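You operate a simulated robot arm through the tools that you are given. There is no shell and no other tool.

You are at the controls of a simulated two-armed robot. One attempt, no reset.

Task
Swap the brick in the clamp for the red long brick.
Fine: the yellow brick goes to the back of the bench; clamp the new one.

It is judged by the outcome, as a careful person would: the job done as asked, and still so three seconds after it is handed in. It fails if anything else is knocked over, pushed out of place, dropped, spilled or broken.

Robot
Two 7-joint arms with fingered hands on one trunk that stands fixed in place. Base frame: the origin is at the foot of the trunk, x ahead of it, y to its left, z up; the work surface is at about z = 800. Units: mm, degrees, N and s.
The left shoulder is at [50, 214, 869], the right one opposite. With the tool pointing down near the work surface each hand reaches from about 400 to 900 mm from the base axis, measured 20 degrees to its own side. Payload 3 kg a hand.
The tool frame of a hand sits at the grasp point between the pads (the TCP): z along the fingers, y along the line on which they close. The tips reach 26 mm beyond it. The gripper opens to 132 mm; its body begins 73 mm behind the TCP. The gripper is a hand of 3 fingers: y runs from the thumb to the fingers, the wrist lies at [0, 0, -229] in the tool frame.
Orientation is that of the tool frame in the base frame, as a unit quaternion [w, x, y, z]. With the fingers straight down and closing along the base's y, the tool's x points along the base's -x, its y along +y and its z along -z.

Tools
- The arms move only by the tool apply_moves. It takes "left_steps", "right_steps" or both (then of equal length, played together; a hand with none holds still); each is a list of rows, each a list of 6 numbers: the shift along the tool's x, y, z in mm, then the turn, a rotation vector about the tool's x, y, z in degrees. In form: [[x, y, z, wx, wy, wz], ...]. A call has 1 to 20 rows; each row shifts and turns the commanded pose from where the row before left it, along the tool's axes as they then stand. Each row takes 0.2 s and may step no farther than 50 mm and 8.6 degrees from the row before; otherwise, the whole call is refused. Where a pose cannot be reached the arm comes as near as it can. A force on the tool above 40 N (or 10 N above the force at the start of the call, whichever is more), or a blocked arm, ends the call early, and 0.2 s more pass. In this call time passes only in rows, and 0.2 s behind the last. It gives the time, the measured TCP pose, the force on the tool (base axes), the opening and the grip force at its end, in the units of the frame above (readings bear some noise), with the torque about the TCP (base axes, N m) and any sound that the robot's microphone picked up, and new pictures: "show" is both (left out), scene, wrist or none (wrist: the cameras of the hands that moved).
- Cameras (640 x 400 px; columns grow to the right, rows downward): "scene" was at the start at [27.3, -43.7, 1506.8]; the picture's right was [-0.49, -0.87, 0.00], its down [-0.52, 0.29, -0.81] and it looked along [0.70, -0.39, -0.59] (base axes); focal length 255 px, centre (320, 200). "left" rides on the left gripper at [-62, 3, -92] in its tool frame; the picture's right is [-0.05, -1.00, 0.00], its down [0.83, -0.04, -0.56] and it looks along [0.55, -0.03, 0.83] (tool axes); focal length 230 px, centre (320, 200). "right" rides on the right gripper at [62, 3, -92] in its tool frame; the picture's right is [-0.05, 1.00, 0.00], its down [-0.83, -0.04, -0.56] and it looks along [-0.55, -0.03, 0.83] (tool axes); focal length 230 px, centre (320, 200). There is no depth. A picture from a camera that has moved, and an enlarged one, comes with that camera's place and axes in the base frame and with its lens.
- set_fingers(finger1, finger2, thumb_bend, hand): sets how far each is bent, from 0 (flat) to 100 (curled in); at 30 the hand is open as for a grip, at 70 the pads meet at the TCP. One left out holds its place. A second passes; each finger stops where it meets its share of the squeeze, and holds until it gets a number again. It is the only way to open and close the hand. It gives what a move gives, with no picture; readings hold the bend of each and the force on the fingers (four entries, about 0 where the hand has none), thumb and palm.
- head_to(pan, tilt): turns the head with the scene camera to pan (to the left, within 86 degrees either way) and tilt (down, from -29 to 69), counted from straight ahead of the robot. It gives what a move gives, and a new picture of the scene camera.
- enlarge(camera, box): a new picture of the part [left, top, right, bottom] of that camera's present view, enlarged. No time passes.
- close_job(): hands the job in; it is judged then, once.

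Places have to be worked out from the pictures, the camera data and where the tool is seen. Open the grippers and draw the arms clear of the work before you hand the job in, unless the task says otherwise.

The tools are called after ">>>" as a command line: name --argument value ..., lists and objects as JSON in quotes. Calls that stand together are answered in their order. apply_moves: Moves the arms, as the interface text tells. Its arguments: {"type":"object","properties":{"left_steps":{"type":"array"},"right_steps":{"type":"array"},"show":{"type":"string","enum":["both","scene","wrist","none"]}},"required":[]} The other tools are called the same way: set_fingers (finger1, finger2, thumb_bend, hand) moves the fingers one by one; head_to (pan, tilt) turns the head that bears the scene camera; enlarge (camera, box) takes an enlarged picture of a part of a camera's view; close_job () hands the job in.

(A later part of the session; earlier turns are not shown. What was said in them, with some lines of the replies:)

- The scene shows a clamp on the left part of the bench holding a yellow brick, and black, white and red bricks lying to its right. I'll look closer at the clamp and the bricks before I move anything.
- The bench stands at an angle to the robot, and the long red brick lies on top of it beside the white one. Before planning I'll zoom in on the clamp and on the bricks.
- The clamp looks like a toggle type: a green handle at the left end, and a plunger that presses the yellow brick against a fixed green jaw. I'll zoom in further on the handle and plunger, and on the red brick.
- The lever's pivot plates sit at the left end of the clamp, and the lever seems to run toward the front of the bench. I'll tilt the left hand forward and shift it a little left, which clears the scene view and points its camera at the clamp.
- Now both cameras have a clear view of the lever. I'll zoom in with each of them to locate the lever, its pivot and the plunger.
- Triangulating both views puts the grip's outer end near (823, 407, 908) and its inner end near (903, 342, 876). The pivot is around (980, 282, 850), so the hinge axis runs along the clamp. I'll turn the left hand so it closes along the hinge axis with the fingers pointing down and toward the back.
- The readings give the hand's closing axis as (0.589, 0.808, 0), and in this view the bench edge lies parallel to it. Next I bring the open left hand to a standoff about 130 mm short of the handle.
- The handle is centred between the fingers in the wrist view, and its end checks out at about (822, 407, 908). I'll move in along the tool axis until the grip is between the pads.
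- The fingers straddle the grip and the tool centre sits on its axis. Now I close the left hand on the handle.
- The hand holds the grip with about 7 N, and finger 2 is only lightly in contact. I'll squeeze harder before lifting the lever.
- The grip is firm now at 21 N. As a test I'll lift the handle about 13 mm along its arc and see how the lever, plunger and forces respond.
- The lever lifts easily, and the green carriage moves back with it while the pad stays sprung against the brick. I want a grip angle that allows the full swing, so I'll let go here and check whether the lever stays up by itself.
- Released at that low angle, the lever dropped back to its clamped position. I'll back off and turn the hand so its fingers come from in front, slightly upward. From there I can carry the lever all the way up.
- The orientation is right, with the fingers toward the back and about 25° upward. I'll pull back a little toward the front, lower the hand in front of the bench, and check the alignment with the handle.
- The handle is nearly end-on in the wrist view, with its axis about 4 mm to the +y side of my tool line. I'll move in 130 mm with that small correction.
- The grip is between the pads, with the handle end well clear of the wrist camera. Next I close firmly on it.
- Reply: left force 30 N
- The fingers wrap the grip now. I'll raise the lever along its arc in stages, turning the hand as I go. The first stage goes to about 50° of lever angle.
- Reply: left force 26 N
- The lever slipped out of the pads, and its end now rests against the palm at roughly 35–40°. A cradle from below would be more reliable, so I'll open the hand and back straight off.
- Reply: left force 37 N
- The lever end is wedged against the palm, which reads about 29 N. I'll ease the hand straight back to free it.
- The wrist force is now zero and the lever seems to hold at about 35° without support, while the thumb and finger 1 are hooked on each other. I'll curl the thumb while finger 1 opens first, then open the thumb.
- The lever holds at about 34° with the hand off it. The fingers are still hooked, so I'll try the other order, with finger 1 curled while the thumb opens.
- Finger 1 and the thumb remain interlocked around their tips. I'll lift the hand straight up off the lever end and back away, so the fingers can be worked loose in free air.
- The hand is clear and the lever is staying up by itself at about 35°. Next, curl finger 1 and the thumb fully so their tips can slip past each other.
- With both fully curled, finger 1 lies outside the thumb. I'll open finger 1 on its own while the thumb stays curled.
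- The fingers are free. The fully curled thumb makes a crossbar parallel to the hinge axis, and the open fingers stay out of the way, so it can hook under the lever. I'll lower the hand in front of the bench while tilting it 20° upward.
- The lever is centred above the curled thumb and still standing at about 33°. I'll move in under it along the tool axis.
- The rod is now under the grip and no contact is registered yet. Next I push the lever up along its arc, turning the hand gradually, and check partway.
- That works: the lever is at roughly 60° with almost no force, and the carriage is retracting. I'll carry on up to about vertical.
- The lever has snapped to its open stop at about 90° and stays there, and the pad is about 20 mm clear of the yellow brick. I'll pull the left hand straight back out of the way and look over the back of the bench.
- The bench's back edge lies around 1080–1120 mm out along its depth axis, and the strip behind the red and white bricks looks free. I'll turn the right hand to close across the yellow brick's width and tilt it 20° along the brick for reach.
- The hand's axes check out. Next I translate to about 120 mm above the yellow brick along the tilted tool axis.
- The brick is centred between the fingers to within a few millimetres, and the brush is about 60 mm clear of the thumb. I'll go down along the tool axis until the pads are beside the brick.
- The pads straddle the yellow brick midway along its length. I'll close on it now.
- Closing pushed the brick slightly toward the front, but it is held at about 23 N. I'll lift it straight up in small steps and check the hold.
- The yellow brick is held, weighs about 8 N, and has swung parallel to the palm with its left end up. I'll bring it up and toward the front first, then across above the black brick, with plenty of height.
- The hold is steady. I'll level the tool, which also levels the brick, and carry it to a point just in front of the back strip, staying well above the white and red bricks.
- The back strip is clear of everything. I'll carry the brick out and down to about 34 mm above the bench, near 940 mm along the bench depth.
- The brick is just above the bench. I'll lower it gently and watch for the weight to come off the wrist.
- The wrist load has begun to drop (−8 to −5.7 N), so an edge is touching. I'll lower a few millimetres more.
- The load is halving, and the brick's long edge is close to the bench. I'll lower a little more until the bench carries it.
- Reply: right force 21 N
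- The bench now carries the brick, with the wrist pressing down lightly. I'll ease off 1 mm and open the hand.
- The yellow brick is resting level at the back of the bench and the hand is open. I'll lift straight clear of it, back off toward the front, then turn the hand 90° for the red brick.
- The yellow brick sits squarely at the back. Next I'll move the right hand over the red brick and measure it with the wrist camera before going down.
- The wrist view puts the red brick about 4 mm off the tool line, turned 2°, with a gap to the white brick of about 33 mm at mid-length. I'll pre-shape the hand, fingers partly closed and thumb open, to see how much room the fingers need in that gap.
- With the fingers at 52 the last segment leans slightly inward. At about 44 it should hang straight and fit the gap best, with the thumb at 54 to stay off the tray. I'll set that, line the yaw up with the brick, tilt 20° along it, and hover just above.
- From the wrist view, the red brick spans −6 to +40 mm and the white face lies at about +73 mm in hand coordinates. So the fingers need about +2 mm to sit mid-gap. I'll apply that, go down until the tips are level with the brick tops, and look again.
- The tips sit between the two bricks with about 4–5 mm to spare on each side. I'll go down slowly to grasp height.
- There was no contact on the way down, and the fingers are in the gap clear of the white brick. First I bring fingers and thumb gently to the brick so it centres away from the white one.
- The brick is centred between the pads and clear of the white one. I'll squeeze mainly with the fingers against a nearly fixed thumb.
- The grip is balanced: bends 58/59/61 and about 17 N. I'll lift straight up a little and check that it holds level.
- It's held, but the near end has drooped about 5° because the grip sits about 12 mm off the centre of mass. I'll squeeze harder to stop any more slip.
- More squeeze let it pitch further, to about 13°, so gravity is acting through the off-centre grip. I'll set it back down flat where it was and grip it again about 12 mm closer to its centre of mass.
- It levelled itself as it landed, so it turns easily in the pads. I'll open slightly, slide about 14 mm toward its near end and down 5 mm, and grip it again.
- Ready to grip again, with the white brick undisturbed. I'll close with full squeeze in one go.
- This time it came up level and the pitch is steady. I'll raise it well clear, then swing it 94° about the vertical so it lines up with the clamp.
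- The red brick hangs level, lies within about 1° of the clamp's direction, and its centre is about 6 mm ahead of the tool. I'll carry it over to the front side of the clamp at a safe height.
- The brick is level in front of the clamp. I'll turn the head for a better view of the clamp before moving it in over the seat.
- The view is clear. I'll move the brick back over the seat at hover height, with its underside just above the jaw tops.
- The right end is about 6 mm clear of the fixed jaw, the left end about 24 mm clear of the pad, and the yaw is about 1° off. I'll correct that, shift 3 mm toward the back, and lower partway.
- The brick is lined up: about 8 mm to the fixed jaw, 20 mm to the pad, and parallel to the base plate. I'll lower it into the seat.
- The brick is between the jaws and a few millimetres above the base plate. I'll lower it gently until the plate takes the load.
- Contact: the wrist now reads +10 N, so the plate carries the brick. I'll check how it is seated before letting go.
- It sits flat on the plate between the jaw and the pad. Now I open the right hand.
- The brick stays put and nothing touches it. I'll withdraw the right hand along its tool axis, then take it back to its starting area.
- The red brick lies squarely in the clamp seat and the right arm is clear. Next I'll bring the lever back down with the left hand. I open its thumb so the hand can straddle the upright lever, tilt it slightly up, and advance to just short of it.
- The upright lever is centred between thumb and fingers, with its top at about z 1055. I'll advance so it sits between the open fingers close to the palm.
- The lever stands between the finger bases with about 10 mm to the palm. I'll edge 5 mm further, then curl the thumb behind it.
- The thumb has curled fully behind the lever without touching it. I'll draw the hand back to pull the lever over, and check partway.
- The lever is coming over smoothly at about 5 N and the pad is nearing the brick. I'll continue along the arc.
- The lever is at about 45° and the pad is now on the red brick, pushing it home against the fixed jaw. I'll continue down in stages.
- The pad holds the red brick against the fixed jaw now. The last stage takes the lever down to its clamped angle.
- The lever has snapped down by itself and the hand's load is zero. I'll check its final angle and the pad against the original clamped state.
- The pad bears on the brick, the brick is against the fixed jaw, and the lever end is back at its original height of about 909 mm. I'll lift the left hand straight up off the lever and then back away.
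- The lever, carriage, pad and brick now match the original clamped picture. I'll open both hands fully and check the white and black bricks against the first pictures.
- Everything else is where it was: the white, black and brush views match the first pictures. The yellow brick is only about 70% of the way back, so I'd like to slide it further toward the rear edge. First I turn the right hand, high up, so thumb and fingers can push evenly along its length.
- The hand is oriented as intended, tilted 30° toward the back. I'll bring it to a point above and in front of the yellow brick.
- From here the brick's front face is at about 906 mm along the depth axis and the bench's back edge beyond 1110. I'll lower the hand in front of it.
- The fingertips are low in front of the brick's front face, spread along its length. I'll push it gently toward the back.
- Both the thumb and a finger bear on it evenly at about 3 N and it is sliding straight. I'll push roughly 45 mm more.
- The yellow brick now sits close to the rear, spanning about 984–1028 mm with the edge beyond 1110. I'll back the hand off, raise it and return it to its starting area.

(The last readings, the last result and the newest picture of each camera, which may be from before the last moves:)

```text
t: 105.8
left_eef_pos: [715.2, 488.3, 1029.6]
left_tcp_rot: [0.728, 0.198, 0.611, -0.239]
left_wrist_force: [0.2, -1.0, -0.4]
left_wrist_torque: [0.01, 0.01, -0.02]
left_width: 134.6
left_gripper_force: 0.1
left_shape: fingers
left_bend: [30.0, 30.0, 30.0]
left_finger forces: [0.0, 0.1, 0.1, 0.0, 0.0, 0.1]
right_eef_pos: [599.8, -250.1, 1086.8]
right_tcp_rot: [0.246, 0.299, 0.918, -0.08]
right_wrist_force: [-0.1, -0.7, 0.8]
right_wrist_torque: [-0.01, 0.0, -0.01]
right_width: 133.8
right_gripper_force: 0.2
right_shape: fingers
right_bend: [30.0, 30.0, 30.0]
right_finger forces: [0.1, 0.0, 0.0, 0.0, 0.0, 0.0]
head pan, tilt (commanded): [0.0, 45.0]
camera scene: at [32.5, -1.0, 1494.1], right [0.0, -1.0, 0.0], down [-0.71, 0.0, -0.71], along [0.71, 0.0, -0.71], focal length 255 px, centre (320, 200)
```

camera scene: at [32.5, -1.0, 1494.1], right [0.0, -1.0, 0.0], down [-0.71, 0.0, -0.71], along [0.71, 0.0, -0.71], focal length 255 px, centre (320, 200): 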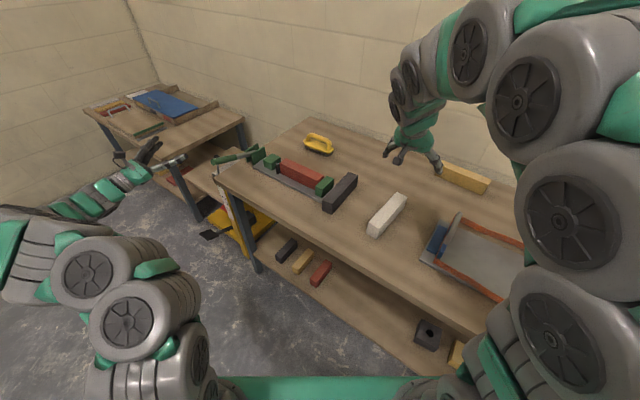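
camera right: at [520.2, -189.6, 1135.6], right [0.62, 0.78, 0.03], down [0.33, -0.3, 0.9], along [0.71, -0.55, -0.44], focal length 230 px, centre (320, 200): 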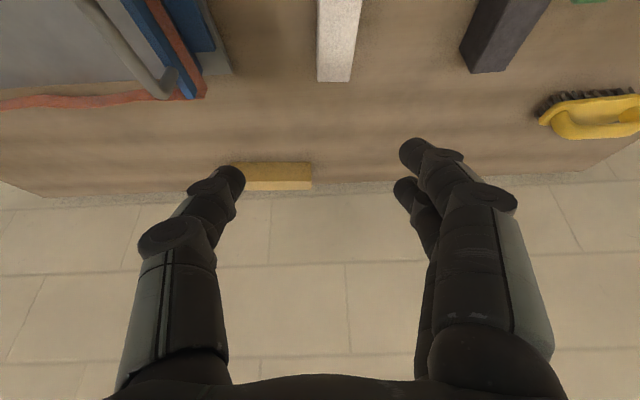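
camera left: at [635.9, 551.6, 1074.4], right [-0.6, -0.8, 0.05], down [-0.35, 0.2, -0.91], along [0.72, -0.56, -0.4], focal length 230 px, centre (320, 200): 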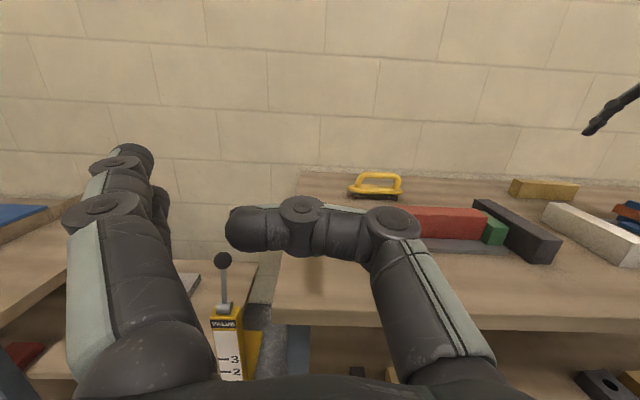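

The right hand is open and back near its starting area. I'll take a final close look at the yellow brick, the clamp and the other objects.

>>> enlarge --camera "scene" --box '[360, 140, 520, 260]'

>>> enlarge --camera "scene" --box '[205, 120, 365, 220]'

>>> enlarge --camera "scene" --box '[360, 190, 440, 240]'

```text
3.33 times, centred on (440, 200) of scene
camera zoom: at [32.5, -1.0, 1494.1], right [0.0, -1.0, 0.0], down [-0.71, 0.0, -0.71], along [0.71, 0.0, -0.71], focal length 850 px, centre (-80, 200)
```

zoom: 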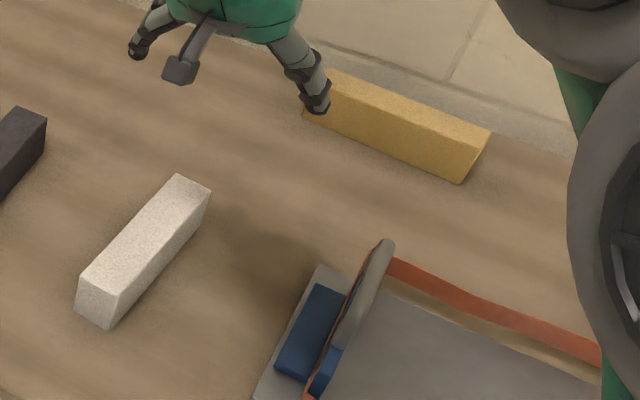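

```text
4.00 times, centred on (285, 170) of scene
camera zoom: at [32.5, -1.0, 1494.1], right [0.0, -1.0, 0.0], down [-0.71, 0.0, -0.71], along [0.71, 0.0, -0.71], focal length 1020 px, centre (460, 320)
```

zoom: 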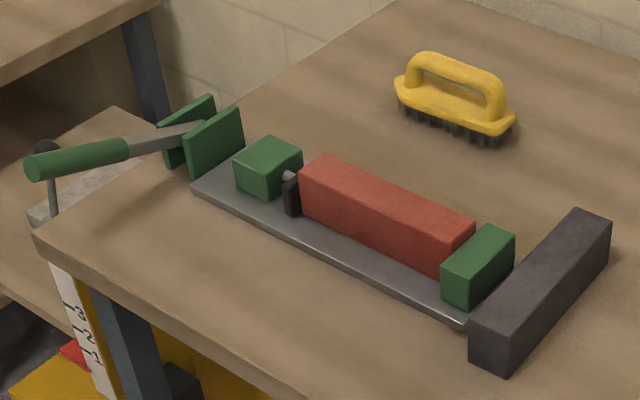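

```text
8.00 times, centred on (400, 215) of scene
camera zoom: at [32.5, -1.0, 1494.1], right [0.0, -1.0, 0.0], down [-0.71, 0.0, -0.71], along [0.71, 0.0, -0.71], focal length 2040 px, centre (-320, 80)
```

zoom: 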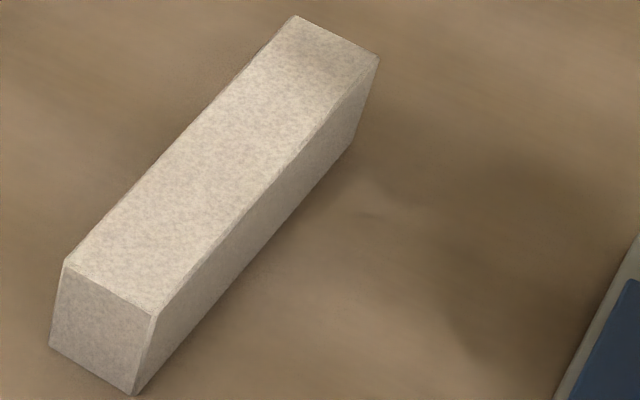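

The red brick is clamped exactly where the yellow one was, and the yellow brick stands on the bench near the rear edge. Nothing else has moved. I'll draw the left hand a bit further back and raise the right one slightly before handing in.

>>> apply_moves --left_steps '[[-6.5, 0, -37, 0, 0, 0], [-6.5, 0, -37, 0, 0, 0], [-6.5, 0, -37, 0, 0, 0]]' --right_steps '[[10, 0, -30, 0, 0, 0], [10, 0, -30, 0, 0, 0], [0, 0, -20, 0, 0, 0]]' --show "scene"

>>> enlarge --camera "scene" --box '[205, 110, 525, 310]'

```text
t: 106.6
left_eef_pos: [625.6, 552.6, 1032.9]
left_tcp_rot: [0.728, 0.198, 0.612, -0.238]
left_wrist_force: [-0.3, -0.3, 0.5]
left_wrist_torque: [-0.03, 0.01, -0.02]
left_width: 134.7
left_gripper_force: 0.0
left_shape: fingers
left_bend: [30.0, 30.0, 30.0]
left_finger forces: [0.0, 0.1, 0.1, 0.0, 0.1, 0.1]
right_eef_pos: [553.7, -217.8, 1148.5]
right_tcp_rot: [0.246, 0.299, 0.919, -0.078]
right_wrist_force: [0.0, 0.1, 0.1]
right_wrist_torque: [-0.01, -0.05, 0.02]
right_width: 134.3
right_gripper_force: 0.0
right_shape: fingers
right_bend: [30.0, 30.0, 30.0]
right_finger forces: [0.0, 0.1, 0.1, 0.0, 0.0, 0.1]
head pan, tilt (commanded): [0.0, 45.0]
camera scene: at [32.5, -0.9, 1494.0], right [0.0, -1.0, 0.0], down [-0.71, 0.0, -0.71], along [0.71, 0.0, -0.71], focal length 255 px, centre (320, 200)
```

scene: 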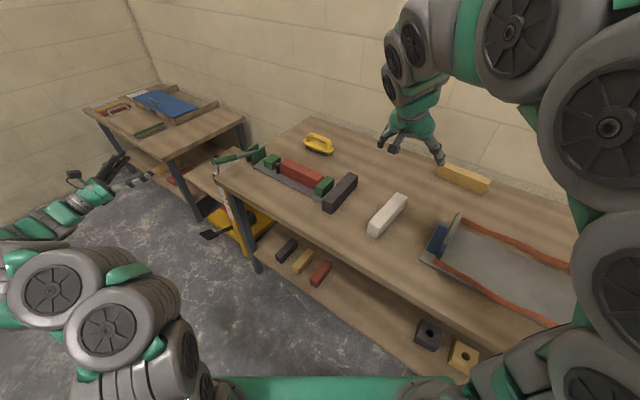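

```text
2.00 times, centred on (365, 210) of scene
camera zoom: at [32.5, -0.9, 1494.0], right [0.0, -1.0, 0.0], down [-0.71, 0.0, -0.71], along [0.71, 0.0, -0.71], focal length 510 px, centre (230, 180)
```

zoom: 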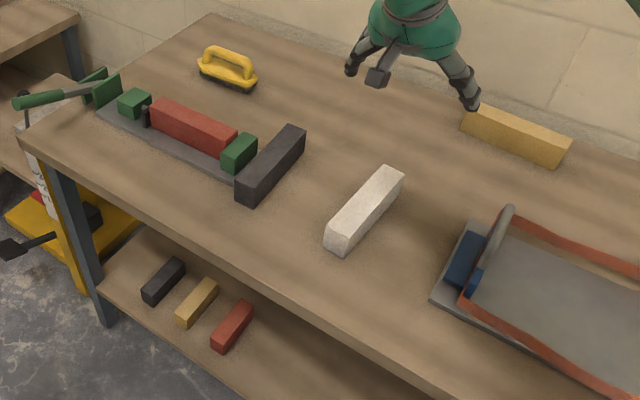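

Final check: the red long brick is clamped with the lever down, the yellow brick is at the back of the bench, and the other objects are where they were. Both hands are open and clear, so I'm handing the job in.

>>> close_job

```text
The job is handed in.
```

The swap is done. The red long brick is now in the clamp, held between the pad and the fixed jaw with the lever down. In the final picture the lever, pad and brick match the original clamped view.

The yellow brick is on the bench near the rear edge, at least about 55 mm in from it by my estimate. I first set it down about 70% of the way back, then slid it further so it sits clearly at the back.

The white and black bricks and the brush match the first pictures. The other objects look unmoved, though I didn't compare those as closely. While I was working out how to open the clamp, the lever slipped out of the hand twice. The second time its end pressed against the palm until I backed off. Nothing was dropped or knocked over.

Both grippers were open and both arms were clear of the work when I handed the job in.
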